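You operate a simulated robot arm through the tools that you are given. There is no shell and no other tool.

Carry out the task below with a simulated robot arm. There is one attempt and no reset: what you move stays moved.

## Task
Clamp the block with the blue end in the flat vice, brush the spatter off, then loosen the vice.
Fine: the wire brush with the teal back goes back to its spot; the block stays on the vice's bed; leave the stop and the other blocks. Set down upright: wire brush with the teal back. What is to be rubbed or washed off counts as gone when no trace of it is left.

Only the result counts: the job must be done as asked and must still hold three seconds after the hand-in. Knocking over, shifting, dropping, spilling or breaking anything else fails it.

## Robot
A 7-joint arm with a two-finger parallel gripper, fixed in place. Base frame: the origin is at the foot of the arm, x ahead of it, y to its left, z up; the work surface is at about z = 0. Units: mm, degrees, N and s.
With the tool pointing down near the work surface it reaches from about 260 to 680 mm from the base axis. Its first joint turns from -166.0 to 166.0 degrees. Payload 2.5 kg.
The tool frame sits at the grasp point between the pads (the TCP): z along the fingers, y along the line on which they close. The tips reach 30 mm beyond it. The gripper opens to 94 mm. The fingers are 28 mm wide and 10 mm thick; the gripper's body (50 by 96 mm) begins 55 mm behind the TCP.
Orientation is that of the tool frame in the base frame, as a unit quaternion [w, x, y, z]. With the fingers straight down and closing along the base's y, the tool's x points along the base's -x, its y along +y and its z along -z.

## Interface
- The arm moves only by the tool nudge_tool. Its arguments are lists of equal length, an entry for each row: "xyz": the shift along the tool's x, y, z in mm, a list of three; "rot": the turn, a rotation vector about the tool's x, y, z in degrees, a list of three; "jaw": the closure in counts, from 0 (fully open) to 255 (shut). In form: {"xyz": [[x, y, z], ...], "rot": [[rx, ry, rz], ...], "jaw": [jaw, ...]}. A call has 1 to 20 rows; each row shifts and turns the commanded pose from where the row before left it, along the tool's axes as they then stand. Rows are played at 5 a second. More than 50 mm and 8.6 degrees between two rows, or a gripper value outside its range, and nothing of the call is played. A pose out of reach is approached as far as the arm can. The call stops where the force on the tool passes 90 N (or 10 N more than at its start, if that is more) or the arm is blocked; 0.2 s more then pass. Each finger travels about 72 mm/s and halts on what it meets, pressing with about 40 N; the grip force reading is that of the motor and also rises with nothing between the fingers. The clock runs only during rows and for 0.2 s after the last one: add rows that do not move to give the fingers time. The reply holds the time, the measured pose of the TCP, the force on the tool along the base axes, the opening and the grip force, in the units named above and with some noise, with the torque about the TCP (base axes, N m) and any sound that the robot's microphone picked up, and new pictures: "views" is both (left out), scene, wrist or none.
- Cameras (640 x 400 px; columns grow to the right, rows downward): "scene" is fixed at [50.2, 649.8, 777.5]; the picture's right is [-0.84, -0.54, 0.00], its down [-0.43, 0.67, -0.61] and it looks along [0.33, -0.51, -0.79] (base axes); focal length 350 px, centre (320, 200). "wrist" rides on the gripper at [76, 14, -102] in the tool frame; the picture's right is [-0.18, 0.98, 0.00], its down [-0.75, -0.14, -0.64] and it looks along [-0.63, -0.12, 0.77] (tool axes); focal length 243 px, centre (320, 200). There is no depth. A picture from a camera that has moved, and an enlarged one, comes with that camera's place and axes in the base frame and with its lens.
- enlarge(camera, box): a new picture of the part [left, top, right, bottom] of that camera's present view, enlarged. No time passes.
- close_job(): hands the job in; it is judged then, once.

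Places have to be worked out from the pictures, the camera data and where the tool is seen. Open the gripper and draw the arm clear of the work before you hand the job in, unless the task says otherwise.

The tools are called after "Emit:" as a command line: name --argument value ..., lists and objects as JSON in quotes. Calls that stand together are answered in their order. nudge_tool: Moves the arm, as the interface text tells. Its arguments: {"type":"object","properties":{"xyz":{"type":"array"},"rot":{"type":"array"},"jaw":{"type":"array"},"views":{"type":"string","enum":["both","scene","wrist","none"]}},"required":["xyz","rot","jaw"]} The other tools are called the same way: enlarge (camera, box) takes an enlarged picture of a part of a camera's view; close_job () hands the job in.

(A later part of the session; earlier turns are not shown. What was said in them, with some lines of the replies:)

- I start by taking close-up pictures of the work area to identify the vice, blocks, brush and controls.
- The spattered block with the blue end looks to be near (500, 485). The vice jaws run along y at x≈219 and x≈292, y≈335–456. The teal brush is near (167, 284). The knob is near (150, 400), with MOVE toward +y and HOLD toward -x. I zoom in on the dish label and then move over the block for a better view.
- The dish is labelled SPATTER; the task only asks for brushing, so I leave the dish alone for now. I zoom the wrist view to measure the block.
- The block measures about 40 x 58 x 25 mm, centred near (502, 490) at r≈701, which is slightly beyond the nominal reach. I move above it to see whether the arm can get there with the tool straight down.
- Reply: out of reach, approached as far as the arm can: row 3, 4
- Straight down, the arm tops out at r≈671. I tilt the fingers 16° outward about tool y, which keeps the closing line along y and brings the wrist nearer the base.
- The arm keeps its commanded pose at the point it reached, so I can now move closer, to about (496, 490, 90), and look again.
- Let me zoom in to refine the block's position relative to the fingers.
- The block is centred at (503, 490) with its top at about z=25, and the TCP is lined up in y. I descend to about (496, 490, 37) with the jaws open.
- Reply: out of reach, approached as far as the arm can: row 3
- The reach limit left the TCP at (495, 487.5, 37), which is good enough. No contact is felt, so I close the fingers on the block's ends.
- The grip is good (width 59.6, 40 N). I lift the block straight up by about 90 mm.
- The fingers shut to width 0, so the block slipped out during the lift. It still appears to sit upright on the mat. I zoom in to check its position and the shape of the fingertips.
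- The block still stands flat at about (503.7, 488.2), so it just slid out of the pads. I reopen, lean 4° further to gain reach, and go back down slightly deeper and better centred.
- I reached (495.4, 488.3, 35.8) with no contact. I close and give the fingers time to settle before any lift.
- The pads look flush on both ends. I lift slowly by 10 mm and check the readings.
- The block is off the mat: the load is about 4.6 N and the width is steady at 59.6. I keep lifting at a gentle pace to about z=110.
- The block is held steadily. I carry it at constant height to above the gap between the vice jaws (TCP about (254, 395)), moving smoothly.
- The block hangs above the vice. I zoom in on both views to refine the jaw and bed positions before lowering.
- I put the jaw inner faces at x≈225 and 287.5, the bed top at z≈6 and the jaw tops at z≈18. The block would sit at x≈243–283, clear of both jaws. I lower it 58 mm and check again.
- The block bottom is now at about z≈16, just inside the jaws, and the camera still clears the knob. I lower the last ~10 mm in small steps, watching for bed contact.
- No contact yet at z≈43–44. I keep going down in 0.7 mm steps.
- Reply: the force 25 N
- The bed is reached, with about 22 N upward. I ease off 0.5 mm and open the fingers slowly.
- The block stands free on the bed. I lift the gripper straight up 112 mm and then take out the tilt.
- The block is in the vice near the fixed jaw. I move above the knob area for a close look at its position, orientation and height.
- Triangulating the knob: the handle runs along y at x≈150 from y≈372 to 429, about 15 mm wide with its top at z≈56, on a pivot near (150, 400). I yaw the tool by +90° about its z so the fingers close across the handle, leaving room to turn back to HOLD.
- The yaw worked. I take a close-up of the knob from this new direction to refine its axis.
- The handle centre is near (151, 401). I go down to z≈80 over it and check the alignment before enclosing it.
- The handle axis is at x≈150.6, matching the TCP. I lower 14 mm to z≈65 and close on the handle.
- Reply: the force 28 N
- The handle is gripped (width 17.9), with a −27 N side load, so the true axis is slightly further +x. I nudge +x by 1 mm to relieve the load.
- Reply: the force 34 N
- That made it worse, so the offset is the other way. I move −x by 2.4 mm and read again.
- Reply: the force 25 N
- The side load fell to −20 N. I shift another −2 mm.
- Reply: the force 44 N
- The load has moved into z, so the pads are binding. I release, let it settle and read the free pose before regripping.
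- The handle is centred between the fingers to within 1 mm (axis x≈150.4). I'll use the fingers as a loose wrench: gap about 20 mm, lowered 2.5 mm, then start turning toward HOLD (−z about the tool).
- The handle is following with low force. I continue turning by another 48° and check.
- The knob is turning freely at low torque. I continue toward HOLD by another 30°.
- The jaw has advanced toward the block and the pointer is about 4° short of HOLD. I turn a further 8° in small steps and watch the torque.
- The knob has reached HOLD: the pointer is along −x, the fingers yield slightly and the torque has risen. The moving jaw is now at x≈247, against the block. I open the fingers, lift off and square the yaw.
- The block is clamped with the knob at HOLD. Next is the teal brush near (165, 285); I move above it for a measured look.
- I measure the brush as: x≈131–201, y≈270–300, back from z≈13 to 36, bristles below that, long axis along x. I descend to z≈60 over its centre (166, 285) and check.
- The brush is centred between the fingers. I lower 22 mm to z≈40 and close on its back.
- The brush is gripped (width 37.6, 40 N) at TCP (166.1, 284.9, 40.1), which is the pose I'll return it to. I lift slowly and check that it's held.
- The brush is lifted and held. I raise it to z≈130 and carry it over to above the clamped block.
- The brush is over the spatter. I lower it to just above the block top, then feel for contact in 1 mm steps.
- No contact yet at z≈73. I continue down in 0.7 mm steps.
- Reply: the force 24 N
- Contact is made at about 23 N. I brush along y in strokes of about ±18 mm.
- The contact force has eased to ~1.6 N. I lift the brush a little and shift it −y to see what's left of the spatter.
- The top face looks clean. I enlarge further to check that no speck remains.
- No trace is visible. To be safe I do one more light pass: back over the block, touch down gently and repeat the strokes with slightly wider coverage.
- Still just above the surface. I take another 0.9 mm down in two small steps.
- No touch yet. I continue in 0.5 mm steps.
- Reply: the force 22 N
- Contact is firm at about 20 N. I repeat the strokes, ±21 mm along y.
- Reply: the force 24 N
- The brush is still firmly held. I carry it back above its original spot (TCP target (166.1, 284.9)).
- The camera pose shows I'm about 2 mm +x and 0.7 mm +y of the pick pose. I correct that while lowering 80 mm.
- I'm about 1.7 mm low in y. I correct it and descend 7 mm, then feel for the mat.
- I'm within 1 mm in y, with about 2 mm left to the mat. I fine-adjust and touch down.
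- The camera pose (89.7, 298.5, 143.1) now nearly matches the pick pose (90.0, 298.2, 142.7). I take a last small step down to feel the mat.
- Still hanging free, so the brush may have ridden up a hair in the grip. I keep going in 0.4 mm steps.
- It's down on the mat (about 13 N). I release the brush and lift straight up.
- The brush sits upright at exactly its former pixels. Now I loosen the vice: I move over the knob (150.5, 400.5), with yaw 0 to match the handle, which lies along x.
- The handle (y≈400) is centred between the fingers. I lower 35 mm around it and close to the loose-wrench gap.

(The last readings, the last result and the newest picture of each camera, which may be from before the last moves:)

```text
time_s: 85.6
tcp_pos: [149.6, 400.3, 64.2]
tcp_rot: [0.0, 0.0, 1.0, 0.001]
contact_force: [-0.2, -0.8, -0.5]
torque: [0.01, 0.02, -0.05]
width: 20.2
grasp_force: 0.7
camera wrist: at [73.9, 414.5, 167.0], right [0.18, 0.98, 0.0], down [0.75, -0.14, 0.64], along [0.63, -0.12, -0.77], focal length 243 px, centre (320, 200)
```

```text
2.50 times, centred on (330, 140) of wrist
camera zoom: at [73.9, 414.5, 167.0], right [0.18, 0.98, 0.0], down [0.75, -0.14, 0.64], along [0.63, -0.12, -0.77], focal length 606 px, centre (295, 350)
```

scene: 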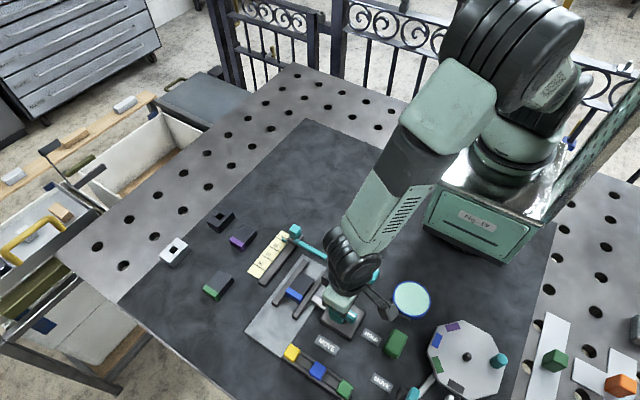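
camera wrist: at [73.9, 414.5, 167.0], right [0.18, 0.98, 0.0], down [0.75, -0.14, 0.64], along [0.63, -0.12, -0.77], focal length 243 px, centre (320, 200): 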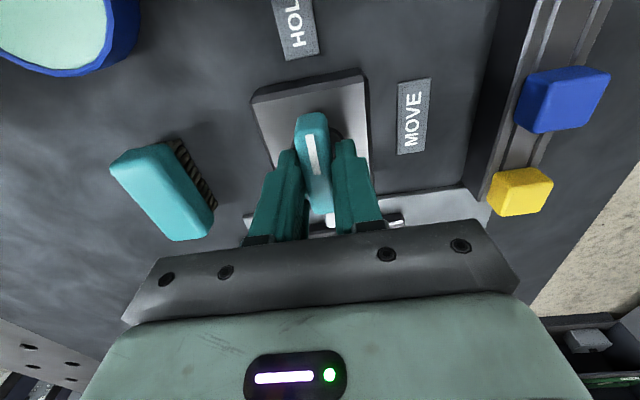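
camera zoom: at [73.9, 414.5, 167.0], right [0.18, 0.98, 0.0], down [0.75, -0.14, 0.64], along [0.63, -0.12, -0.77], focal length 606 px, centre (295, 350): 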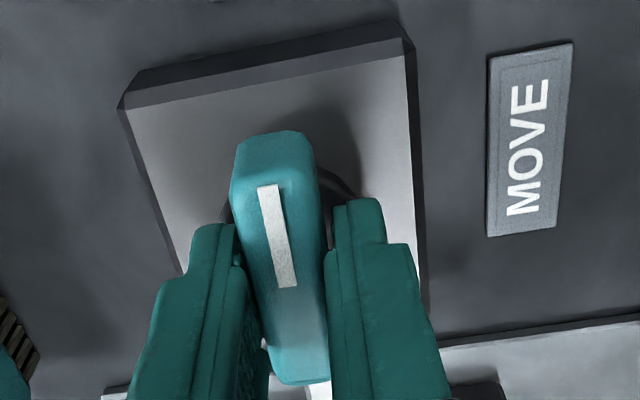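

The fingers straddle the handle loosely. I turn back toward MOVE (+z about the tool) by 48° and check.

Emit:
nudge_tool --xyz '[[0, 0, 0], [0, 0, 0], [0, 0, 0], [0, 0, 0], [0, 0, 0], [0, 0, 0], [0, 0, 0]]' --rot '[[0, 0, 8], [0, 0, 8], [0, 0, 8], [0, 0, 8], [0, 0, 8], [0, 0, 8], [0, 0, 0]]' --jaw '[201, 201, 201, 201, 201, 201, 201]'

Emit:
enlarge --camera "scene" --box '[260, 260, 400, 350]'

```text
time_s: 87.2
tcp_pos: [148.9, 401.9, 65.6]
tcp_rot: [0.0, 0.408, 0.913, 0.0]
contact_force: [-2.3, -0.9, 0.9]
torque: [-0.02, 0.01, 0.03]
width: 21.2
grasp_force: 1.3
camera wrist: at [108.6, 467.0, 167.3], right [0.85, 0.52, 0.0], down [0.4, -0.66, 0.64], along [0.33, -0.55, -0.77], focal length 243 px, centre (320, 200)
```

scene: 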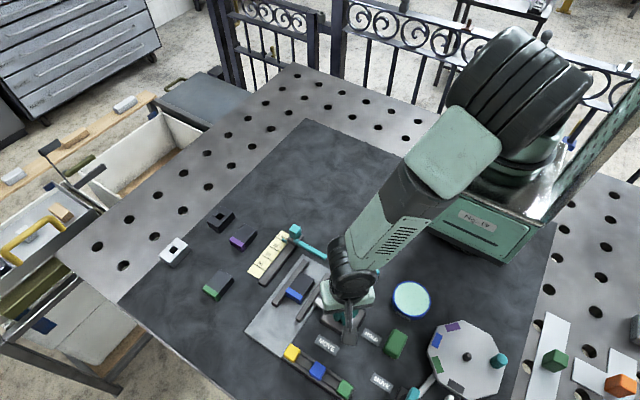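
wrist: 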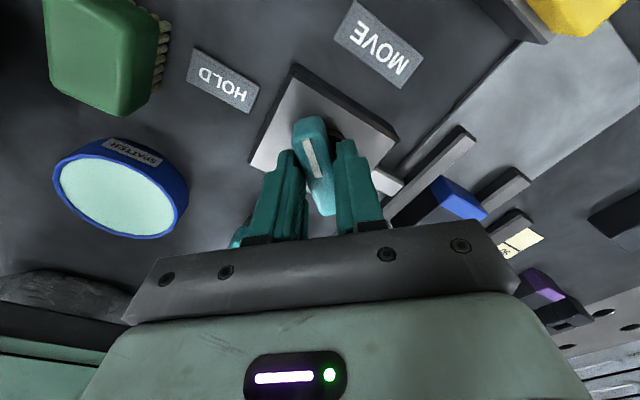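

```text
4.44 times, centred on (330, 305) of scene
camera zoom: at [50.2, 649.8, 777.5], right [-0.84, -0.54, 0.0], down [-0.43, 0.67, -0.61], along [0.33, -0.51, -0.79], focal length 1557 px, centre (276, -267)
```

zoom: 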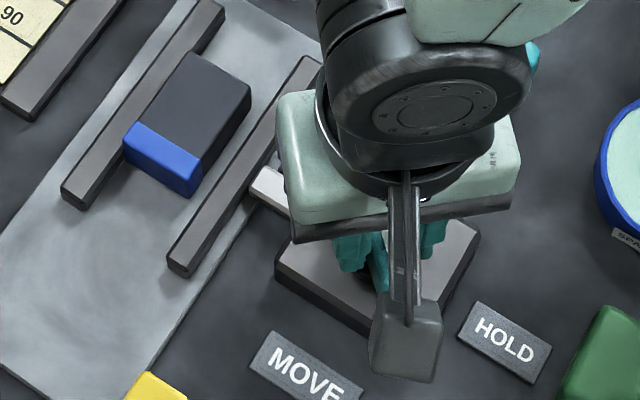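

The jaw is backing away from the block. I continue turning by another 42°.

Emit:
nudge_tool --xyz '[[0, 0, 0], [0, 0, 0], [0, 0, 0], [0, 0, 0], [0, 0, 0], [0, 0, 0], [0, 0, 0]]' --rot '[[0, 0, 8], [0, 0, 8], [0, 0, 8], [0, 0, 8], [0, 0, 5], [0, 0, 5], [0, 0, 0]]' --jaw '[201, 201, 201, 201, 201, 201, 201]'

Emit:
enlarge --camera "scene" --box '[260, 260, 400, 350]'

Emit:
enlarge --camera "wrist" --box '[220, 60, 440, 220]'

```text
time_s: 88.8
tcp_pos: [148.7, 400.0, 65.0]
tcp_rot: [0.0, 0.708, 0.706, 0.0]
contact_force: [0.3, 0.2, 1.2]
torque: [0.01, -0.04, 0.02]
width: 20.0
grasp_force: 0.3
camera wrist: at [163.7, 476.4, 167.6], right [0.98, -0.19, 0.0], down [-0.14, -0.75, 0.64], along [-0.12, -0.63, -0.77], focal length 243 px, centre (320, 200)
```

scene: 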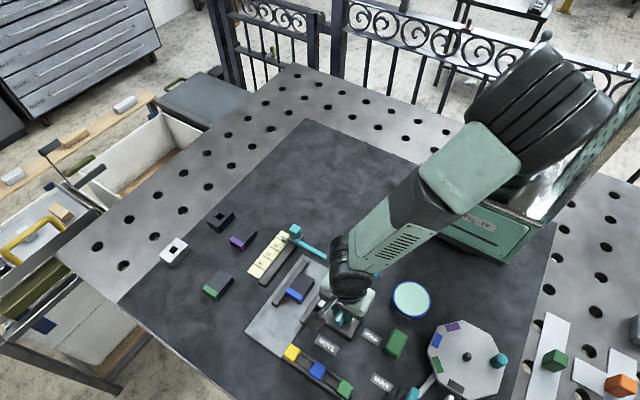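
wrist: 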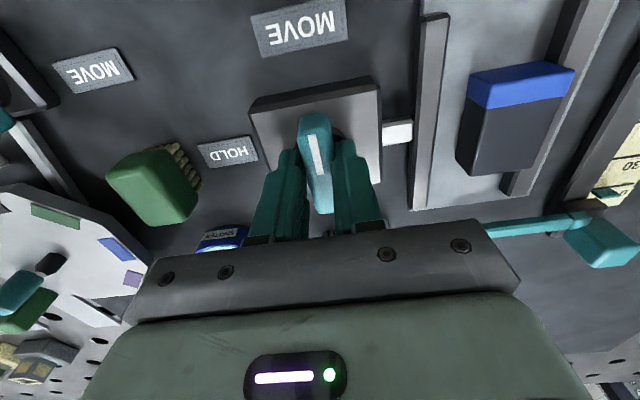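

```text
4.44 times, centred on (330, 305) of scene
camera zoom: at [50.2, 649.8, 777.5], right [-0.84, -0.54, 0.0], down [-0.43, 0.67, -0.61], along [0.33, -0.51, -0.79], focal length 1557 px, centre (276, -267)
```

zoom: 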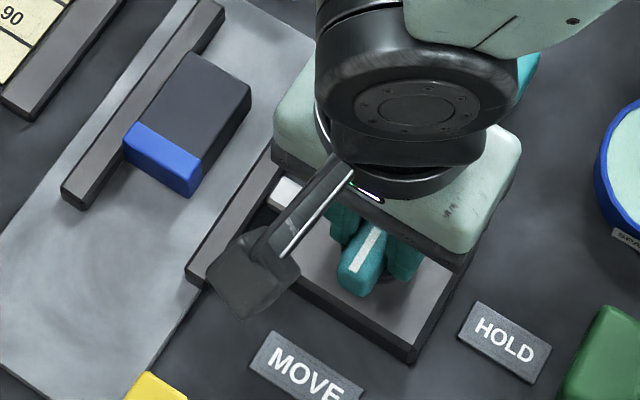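

```text
2.50 times, centred on (330, 140) of wrist
camera zoom: at [163.7, 476.4, 167.6], right [0.98, -0.19, 0.0], down [-0.14, -0.75, 0.64], along [-0.12, -0.63, -0.77], focal length 606 px, centre (295, 350)
```

zoom: 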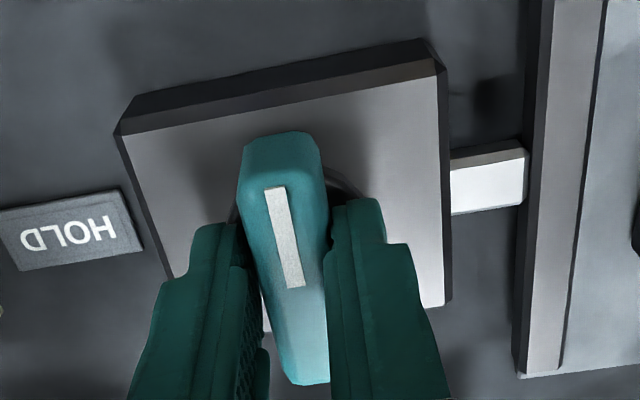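

The pointer is at MOVE and the jaw is back near its original place. I nudge 4° more to confirm the stop, watching for any resistance.

Emit:
nudge_tool --xyz '[[0, 0, 0], [0, 0, 0], [0, 0, 0]]' --rot '[[0, 0, 2], [0, 0, 2], [0, 0, 0]]' --jaw '[201, 201, 201]' --views "wrist"

Emit:
enlarge --camera "wrist" --box '[220, 60, 440, 220]'

```text
time_s: 89.6
tcp_pos: [149.7, 401.0, 64.0]
tcp_rot: [0.0, 0.731, 0.682, 0.0]
contact_force: [2.6, 1.6, 0.2]
torque: [-0.02, -0.04, 0.04]
width: 21.2
grasp_force: 1.3
camera wrist: at [169.3, 475.4, 167.2], right [0.97, -0.25, 0.0], down [-0.19, -0.74, 0.64], along [-0.16, -0.62, -0.77], focal length 243 px, centre (320, 200)
```

wrist: 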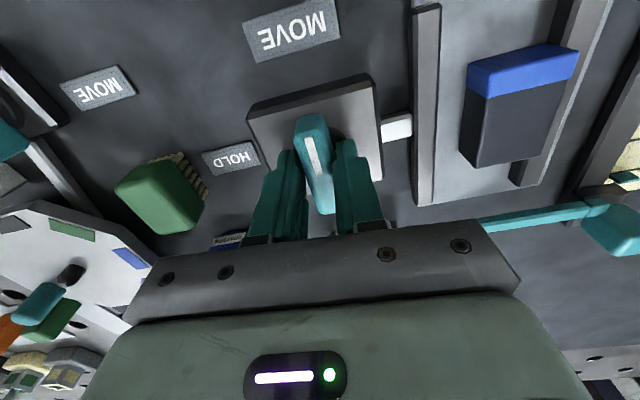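

```text
2.50 times, centred on (330, 140) of wrist
camera zoom: at [169.3, 475.4, 167.2], right [0.97, -0.25, 0.0], down [-0.19, -0.74, 0.64], along [-0.16, -0.62, -0.77], focal length 606 px, centre (295, 350)
```

zoom: 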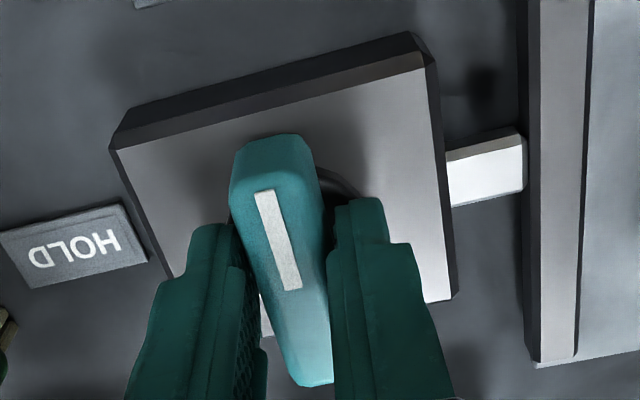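

Resistance is still low. I open, lift off and compare the knob and jaw with their initial appearance.

Emit:
nudge_tool --xyz '[[0, 0, 0], [0, 0, 0], [0, 0, -15], [0, 0, -35], [0, 0, -40], [0, 0, -30], [0, 0, 0]]' --rot '[[0, 0, -2], [0, 0, -2], [0, 0, 0], [0, 0, 0], [0, 0, 0], [0, 0, 0], [0, 0, 0]]' --jaw '[170, 120, 100, 60, 0, 0, 0]'

Emit:
enlarge --camera "wrist" --box '[255, 40, 375, 150]'

Emit:
enlarge --camera "scene" --box '[230, 240, 390, 340]'

```text
time_s: 91.2
tcp_pos: [147.9, 401.5, 182.8]
tcp_rot: [-0.001, 0.707, 0.707, 0.0]
contact_force: [0.7, 0.6, -0.9]
torque: [0.0, 0.03, -0.03]
width: 93.9
grasp_force: 0.0
camera wrist: at [163.0, 476.3, 286.4], right [0.98, -0.18, 0.0], down [-0.14, -0.75, 0.64], along [-0.12, -0.63, -0.77], focal length 243 px, centre (320, 200)
```

scene: 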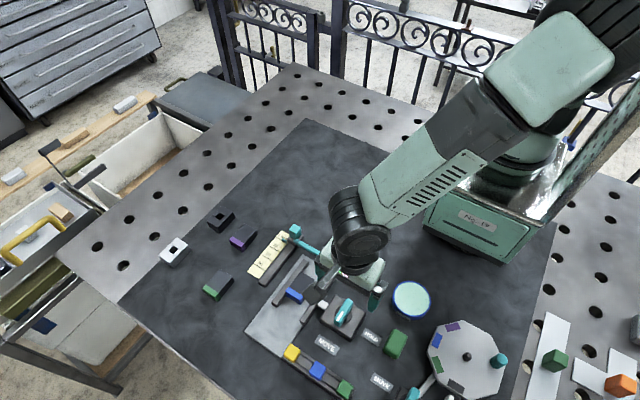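
wrist: 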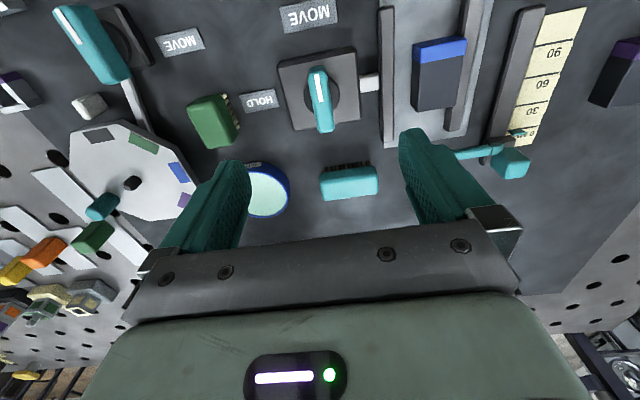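

```text
3.64 times, centred on (315, 95) of wrist
camera zoom: at [163.0, 476.3, 286.4], right [0.98, -0.18, 0.0], down [-0.14, -0.75, 0.64], along [-0.12, -0.63, -0.77], focal length 882 px, centre (338, 582)
```

zoom: 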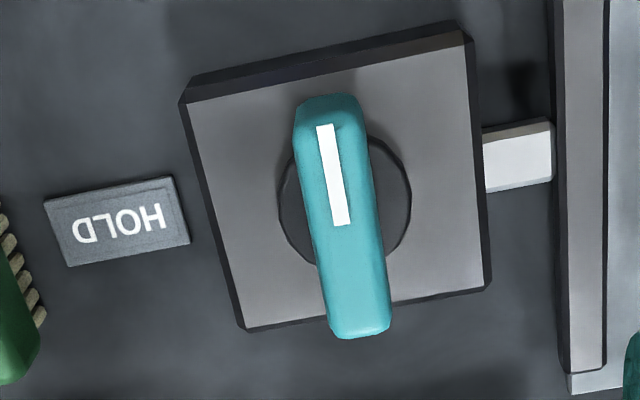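

```text
4.00 times, centred on (310, 290) of scene
camera zoom: at [50.2, 649.8, 777.5], right [-0.84, -0.54, 0.0], down [-0.43, 0.67, -0.61], along [0.33, -0.51, -0.79], focal length 1402 px, centre (360, -160)
```

zoom: 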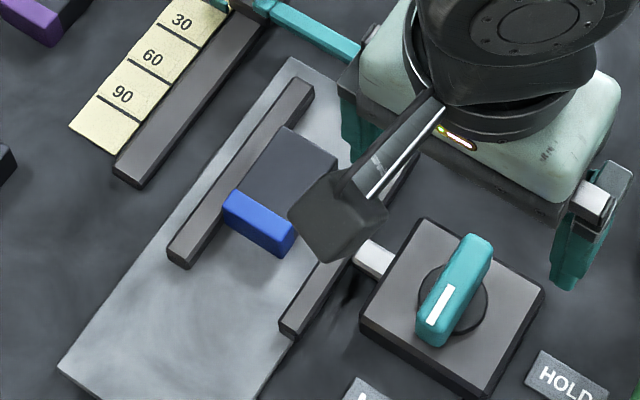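

Knob and jaw match their initial (loosened) appearance. I raise the arm well clear and check the whole scene before handing in.

Emit:
nudge_tool --xyz '[[0, 0, -30], [0, 0, -40], [0, 0, -40], [-21, 28, -10], [-21, 28, -10], [-21, 28, -10], [-21, 28, -10], [-21, 28, 0], [-21, 28, 0], [-21, 28, 0], [0, 0, 0]]' --rot '[[0, 0, 0], [0, 0, 0], [0, 0, 0], [0, 0, -8], [0, 0, 0], [0, 0, 0], [0, 0, 0], [0, 0, 0], [0, 0, 0], [0, 0, 0], [0, 0, 0]]' --jaw '[0, 0, 0, 0, 0, 0, 0, 0, 0, 0, 0]'

Emit:
enlarge --camera "scene" --box '[230, 240, 390, 340]'

Emit:
enlarge --camera "scene" --box '[150, 200, 310, 300]'

Emit:
enlarge --camera "scene" --box '[270, 300, 430, 400]'

```text
time_s: 92.1
tcp_pos: [167.4, 371.4, 233.7]
tcp_rot: [0.06, 0.689, 0.72, -0.054]
contact_force: [-0.3, 0.2, 0.5]
torque: [0.0, -0.02, 0.0]
width: 93.8
grasp_force: 0.0
stopped in row 4: the arm was blocked; the commanded pose is now the measured one
camera wrist: at [177.4, 463.6, 323.6], right [0.99, -0.14, 0.03], down [-0.12, -0.65, 0.75], along [-0.08, -0.75, -0.66], focal length 243 px, centre (320, 200)
```

scene: 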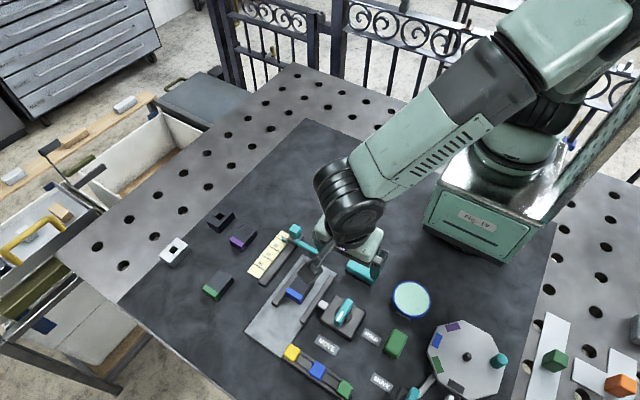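
wrist: 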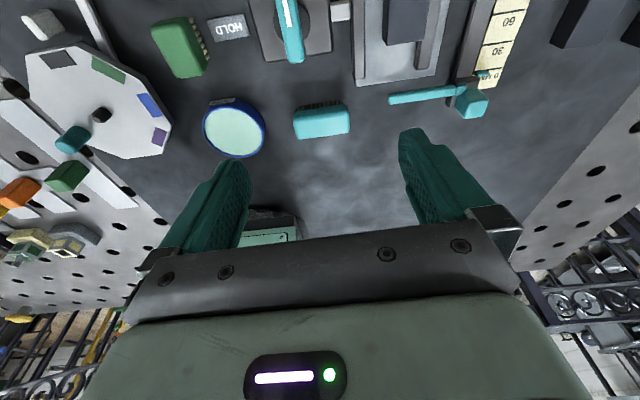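

```text
4.00 times, centred on (310, 290) of scene
camera zoom: at [50.2, 649.8, 777.5], right [-0.84, -0.54, 0.0], down [-0.43, 0.67, -0.61], along [0.33, -0.51, -0.79], focal length 1402 px, centre (360, -160)
```

zoom: 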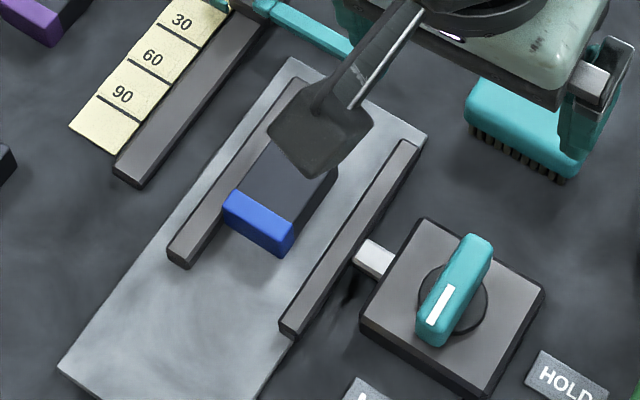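

```text
4.00 times, centred on (230, 250) of scene
camera zoom: at [50.2, 649.8, 777.5], right [-0.84, -0.54, 0.0], down [-0.43, 0.67, -0.61], along [0.33, -0.51, -0.79], focal length 1402 px, centre (680, 0)
```

zoom: 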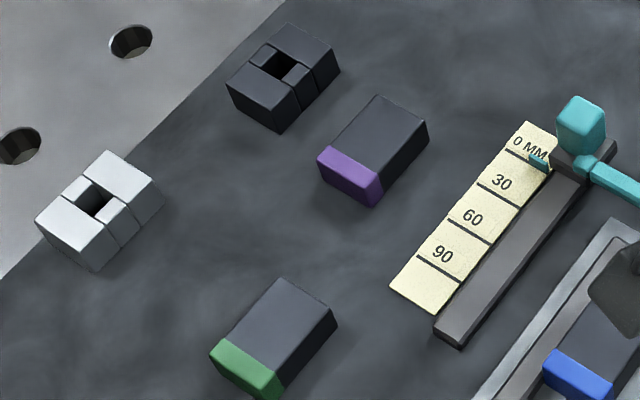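

```text
4.00 times, centred on (350, 350) of scene
camera zoom: at [50.2, 649.8, 777.5], right [-0.84, -0.54, 0.0], down [-0.43, 0.67, -0.61], along [0.33, -0.51, -0.79], focal length 1402 px, centre (200, -400)
```

zoom: 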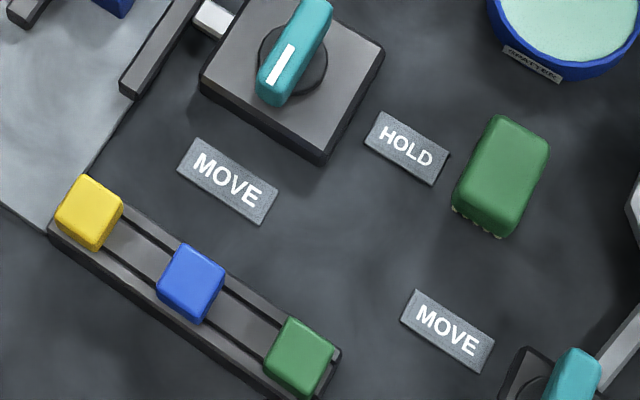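

The arm reports being blocked partway through the retreat. The tool force is zero, so most likely the elbow came near the side panel in this yawed posture. Nothing on the table changed. I unwind the yaw in place, the reverse of the earlier motion, which should swing the elbow back away.

Emit:
nudge_tool --xyz '[[0, 0, 0], [0, 0, 0], [0, 0, 0], [0, 0, 0], [0, 0, 0]]' --rot '[[0, 2, -4], [0, 2, -6], [0, 2, -6], [0, 2, -6], [0, 0, 0]]' --jaw '[0, 0, 0, 0, 0]'

Emit:
enlarge --camera "scene" --box '[420, 0, 640, 270]'

```text
time_s: 93.3
tcp_pos: [167.5, 374.8, 237.2]
tcp_rot: [-0.003, 0.541, 0.841, -0.012]
contact_force: [0.5, -1.2, -0.1]
torque: [0.0, -0.01, 0.0]
width: 93.9
grasp_force: 0.1
camera wrist: at [150.2, 450.1, 338.8], right [0.97, 0.24, -0.02], down [0.2, -0.73, 0.65], along [0.14, -0.64, -0.76], focal length 243 px, centre (320, 200)
```

scene: 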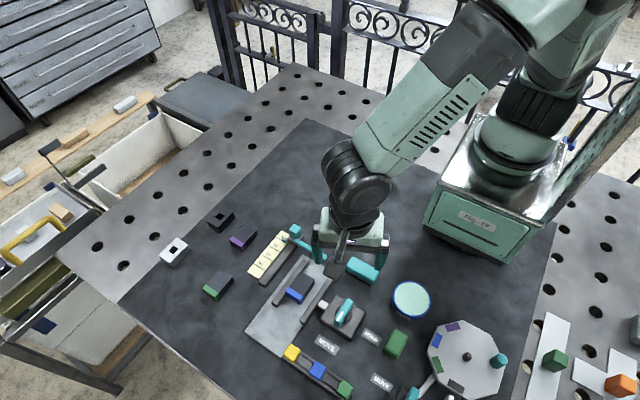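
wrist: 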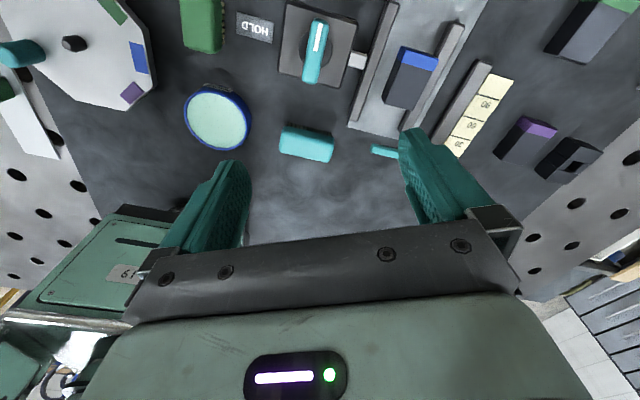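

```text
1.48 times, centred on (530, 135) of scene
camera zoom: at [50.2, 649.8, 777.5], right [-0.84, -0.54, 0.0], down [-0.43, 0.67, -0.61], along [0.33, -0.51, -0.79], focal length 519 px, centre (9, 296)
```

zoom: 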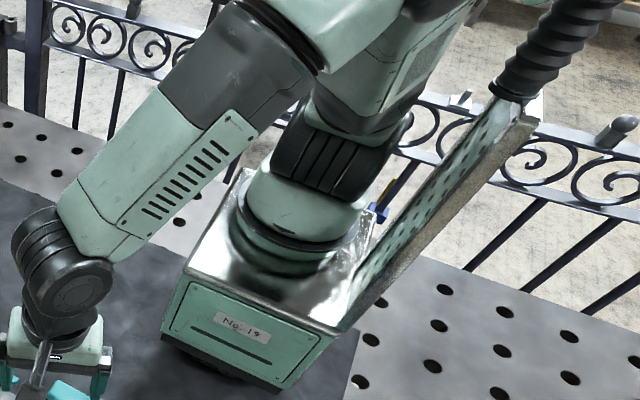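

The arm is moving freely again and the panel is untouched. I continue unwinding the yaw to near zero.

Emit:
nudge_tool --xyz '[[0, 0, 0], [0, 0, 0], [0, 0, 0], [0, 0, 0], [0, 0, 0], [0, 0, 0], [0, 0, 0], [0, 0, 0], [0, 0, 0]]' --rot '[[0, 0, -8], [0, 0, -8], [0, 0, -8], [0, 0, -8], [0, 0, -8], [0, 0, -8], [0, 0, -8], [0, 0, -8], [0, 0, 0]]' --jaw '[0, 0, 0, 0, 0, 0, 0, 0, 0]'

```text
time_s: 95.3
tcp_pos: [167.1, 373.3, 237.3]
tcp_rot: [-0.009, 0.012, 1.0, -0.011]
contact_force: [0.2, -0.7, 0.2]
torque: [-0.01, -0.03, 0.02]
width: 93.8
grasp_force: 0.1
camera wrist: at [93.7, 390.5, 340.5], right [0.21, 0.98, -0.02], down [0.76, -0.15, 0.63], along [0.61, -0.15, -0.78], focal length 243 px, centre (320, 200)
```

scene: 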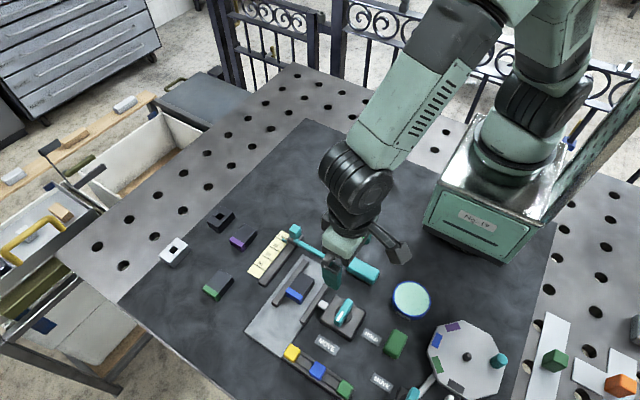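
wrist: 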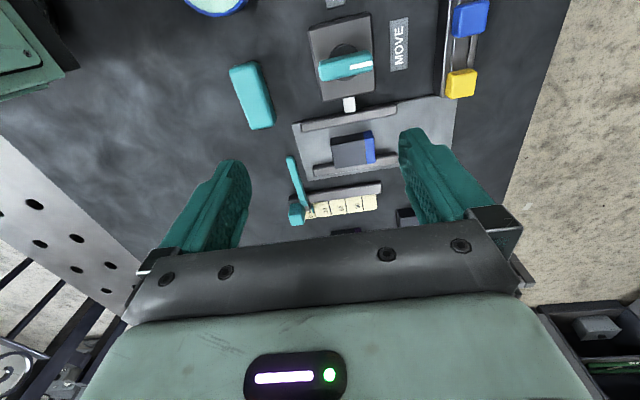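

Now in the familiar posture, I retreat to near the starting pose, high and clear of the work.

Emit:
nudge_tool --xyz '[[-15, -10, -15], [-21, -14, -16], [-21, -14, -16], [-21, -14, -16], [-21, -14, -16], [-21, -14, -16], [-21, -14, -16], [-21, -14, -16], [-21, -14, -12], [-21, -14, -10], [0, 0, 0]]' --rot '[[0, 0, 0], [0, 0, 0], [0, 0, 0], [0, 0, 0], [0, 0, 0], [0, 0, 0], [0, 0, 0], [0, 0, 0], [0, 0, 0], [0, 0, 0], [0, 0, 0]]' --jaw '[0, 0, 0, 0, 0, 0, 0, 0, 0, 0, 0]'

Emit:
enlarge --camera "scene" --box '[230, 240, 390, 340]'

Emit:
enlarge --camera "scene" --box '[380, 270, 540, 400]'

Emit:
enlarge --camera "scene" --box '[280, 255, 320, 305]'

```text
time_s: 97.7
tcp_pos: [370.2, 236.8, 385.7]
tcp_rot: [-0.009, 0.013, 1.0, -0.01]
contact_force: [1.2, 0.3, 0.0]
torque: [0.01, 0.0, -0.04]
width: 93.7
grasp_force: 0.0
camera wrist: at [296.3, 253.8, 487.7], right [0.21, 0.98, -0.02], down [0.76, -0.15, 0.63], along [0.61, -0.15, -0.78], focal length 243 px, centre (320, 200)
```

scene: 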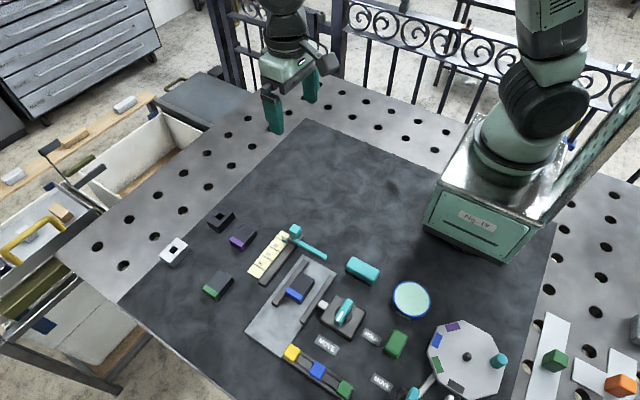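
wrist: 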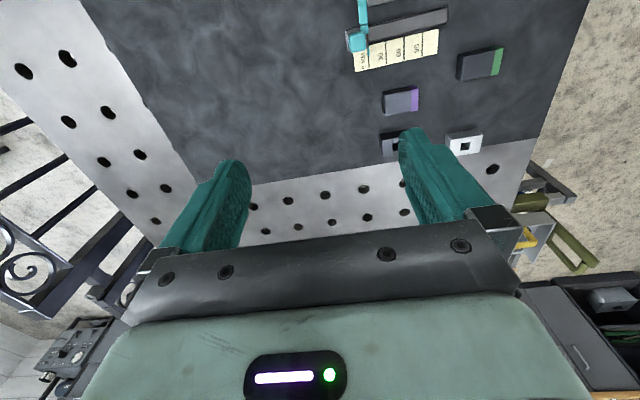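

```text
4.00 times, centred on (310, 290) of scene
camera zoom: at [50.2, 649.8, 777.5], right [-0.84, -0.54, 0.0], down [-0.43, 0.67, -0.61], along [0.33, -0.51, -0.79], focal length 1402 px, centre (360, -160)
```

zoom: 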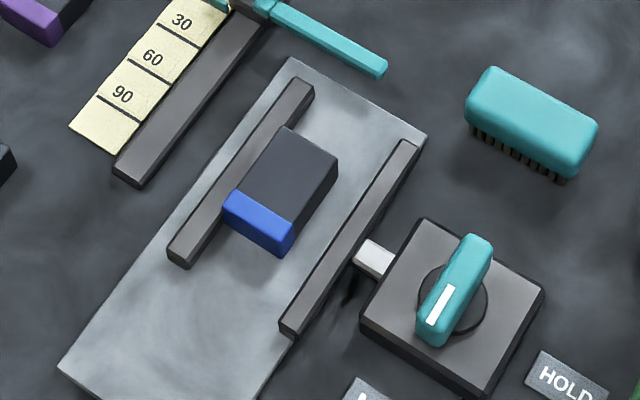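

```text
3.08 times, centred on (460, 335) of scene
camera zoom: at [50.2, 649.8, 777.5], right [-0.84, -0.54, 0.0], down [-0.43, 0.67, -0.61], along [0.33, -0.51, -0.79], focal length 1078 px, centre (-111, -215)
```

zoom: 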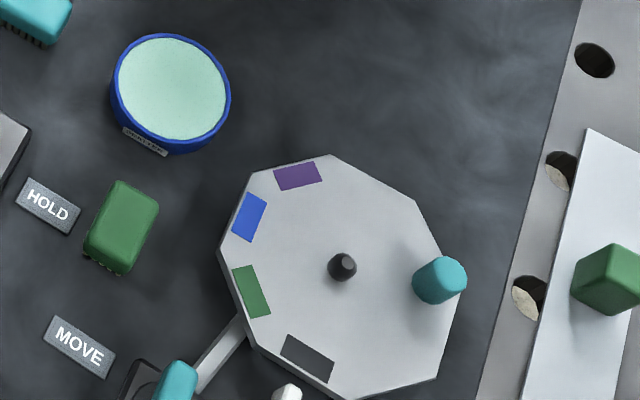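

```text
8.00 times, centred on (300, 280) of scene
camera zoom: at [50.2, 649.8, 777.5], right [-0.84, -0.54, 0.0], down [-0.43, 0.67, -0.61], along [0.33, -0.51, -0.79], focal length 2803 px, centre (480, -440)
```

zoom: 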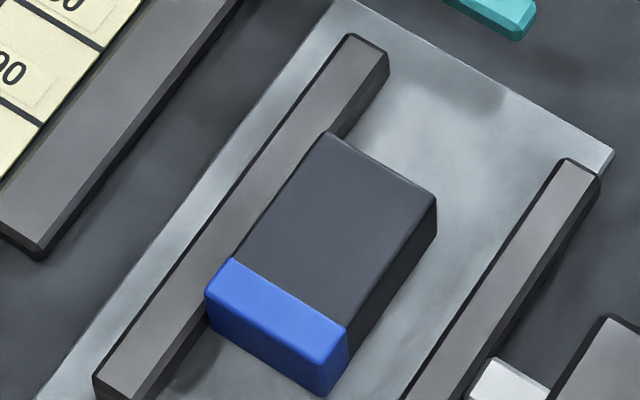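

The block is clean and stands on the bed with the vice open and the knob at MOVE. The teal brush is upright on its spot, and the stop, other blocks and everything else look unchanged. The gripper is open and clear, so I hand the job in.

Emit:
close_job

```text
The job is handed in.
```

I clamped the block with the blue end, brushed the spatter off, loosened the vice again, and handed the job in.

- **Block:** it stands on the vice's bed, near the fixed jaw. I brushed it in two passes, and no speck of spatter shows in enlarged views from both cameras.
- **Vice:** the knob is back at MOVE and the moving jaw is back where it started.
- **Brush:** the wire brush with the teal back is upright on its spot, matching its starting position in the camera view.
- **Everything else:** the stop, the other blocks and the rest of the table look as they did at the start.

**Two hitches:**
- **First lift:** the block slipped out of the fingers on my first try. It stayed upright and shifted about 2 mm, and the second grip held.
- **Retreat:** the arm reported being blocked once, probably because its elbow came near the side panel. There was no force on the tool and nothing on the table moved, so I undid the wrist turn and retreated clear.
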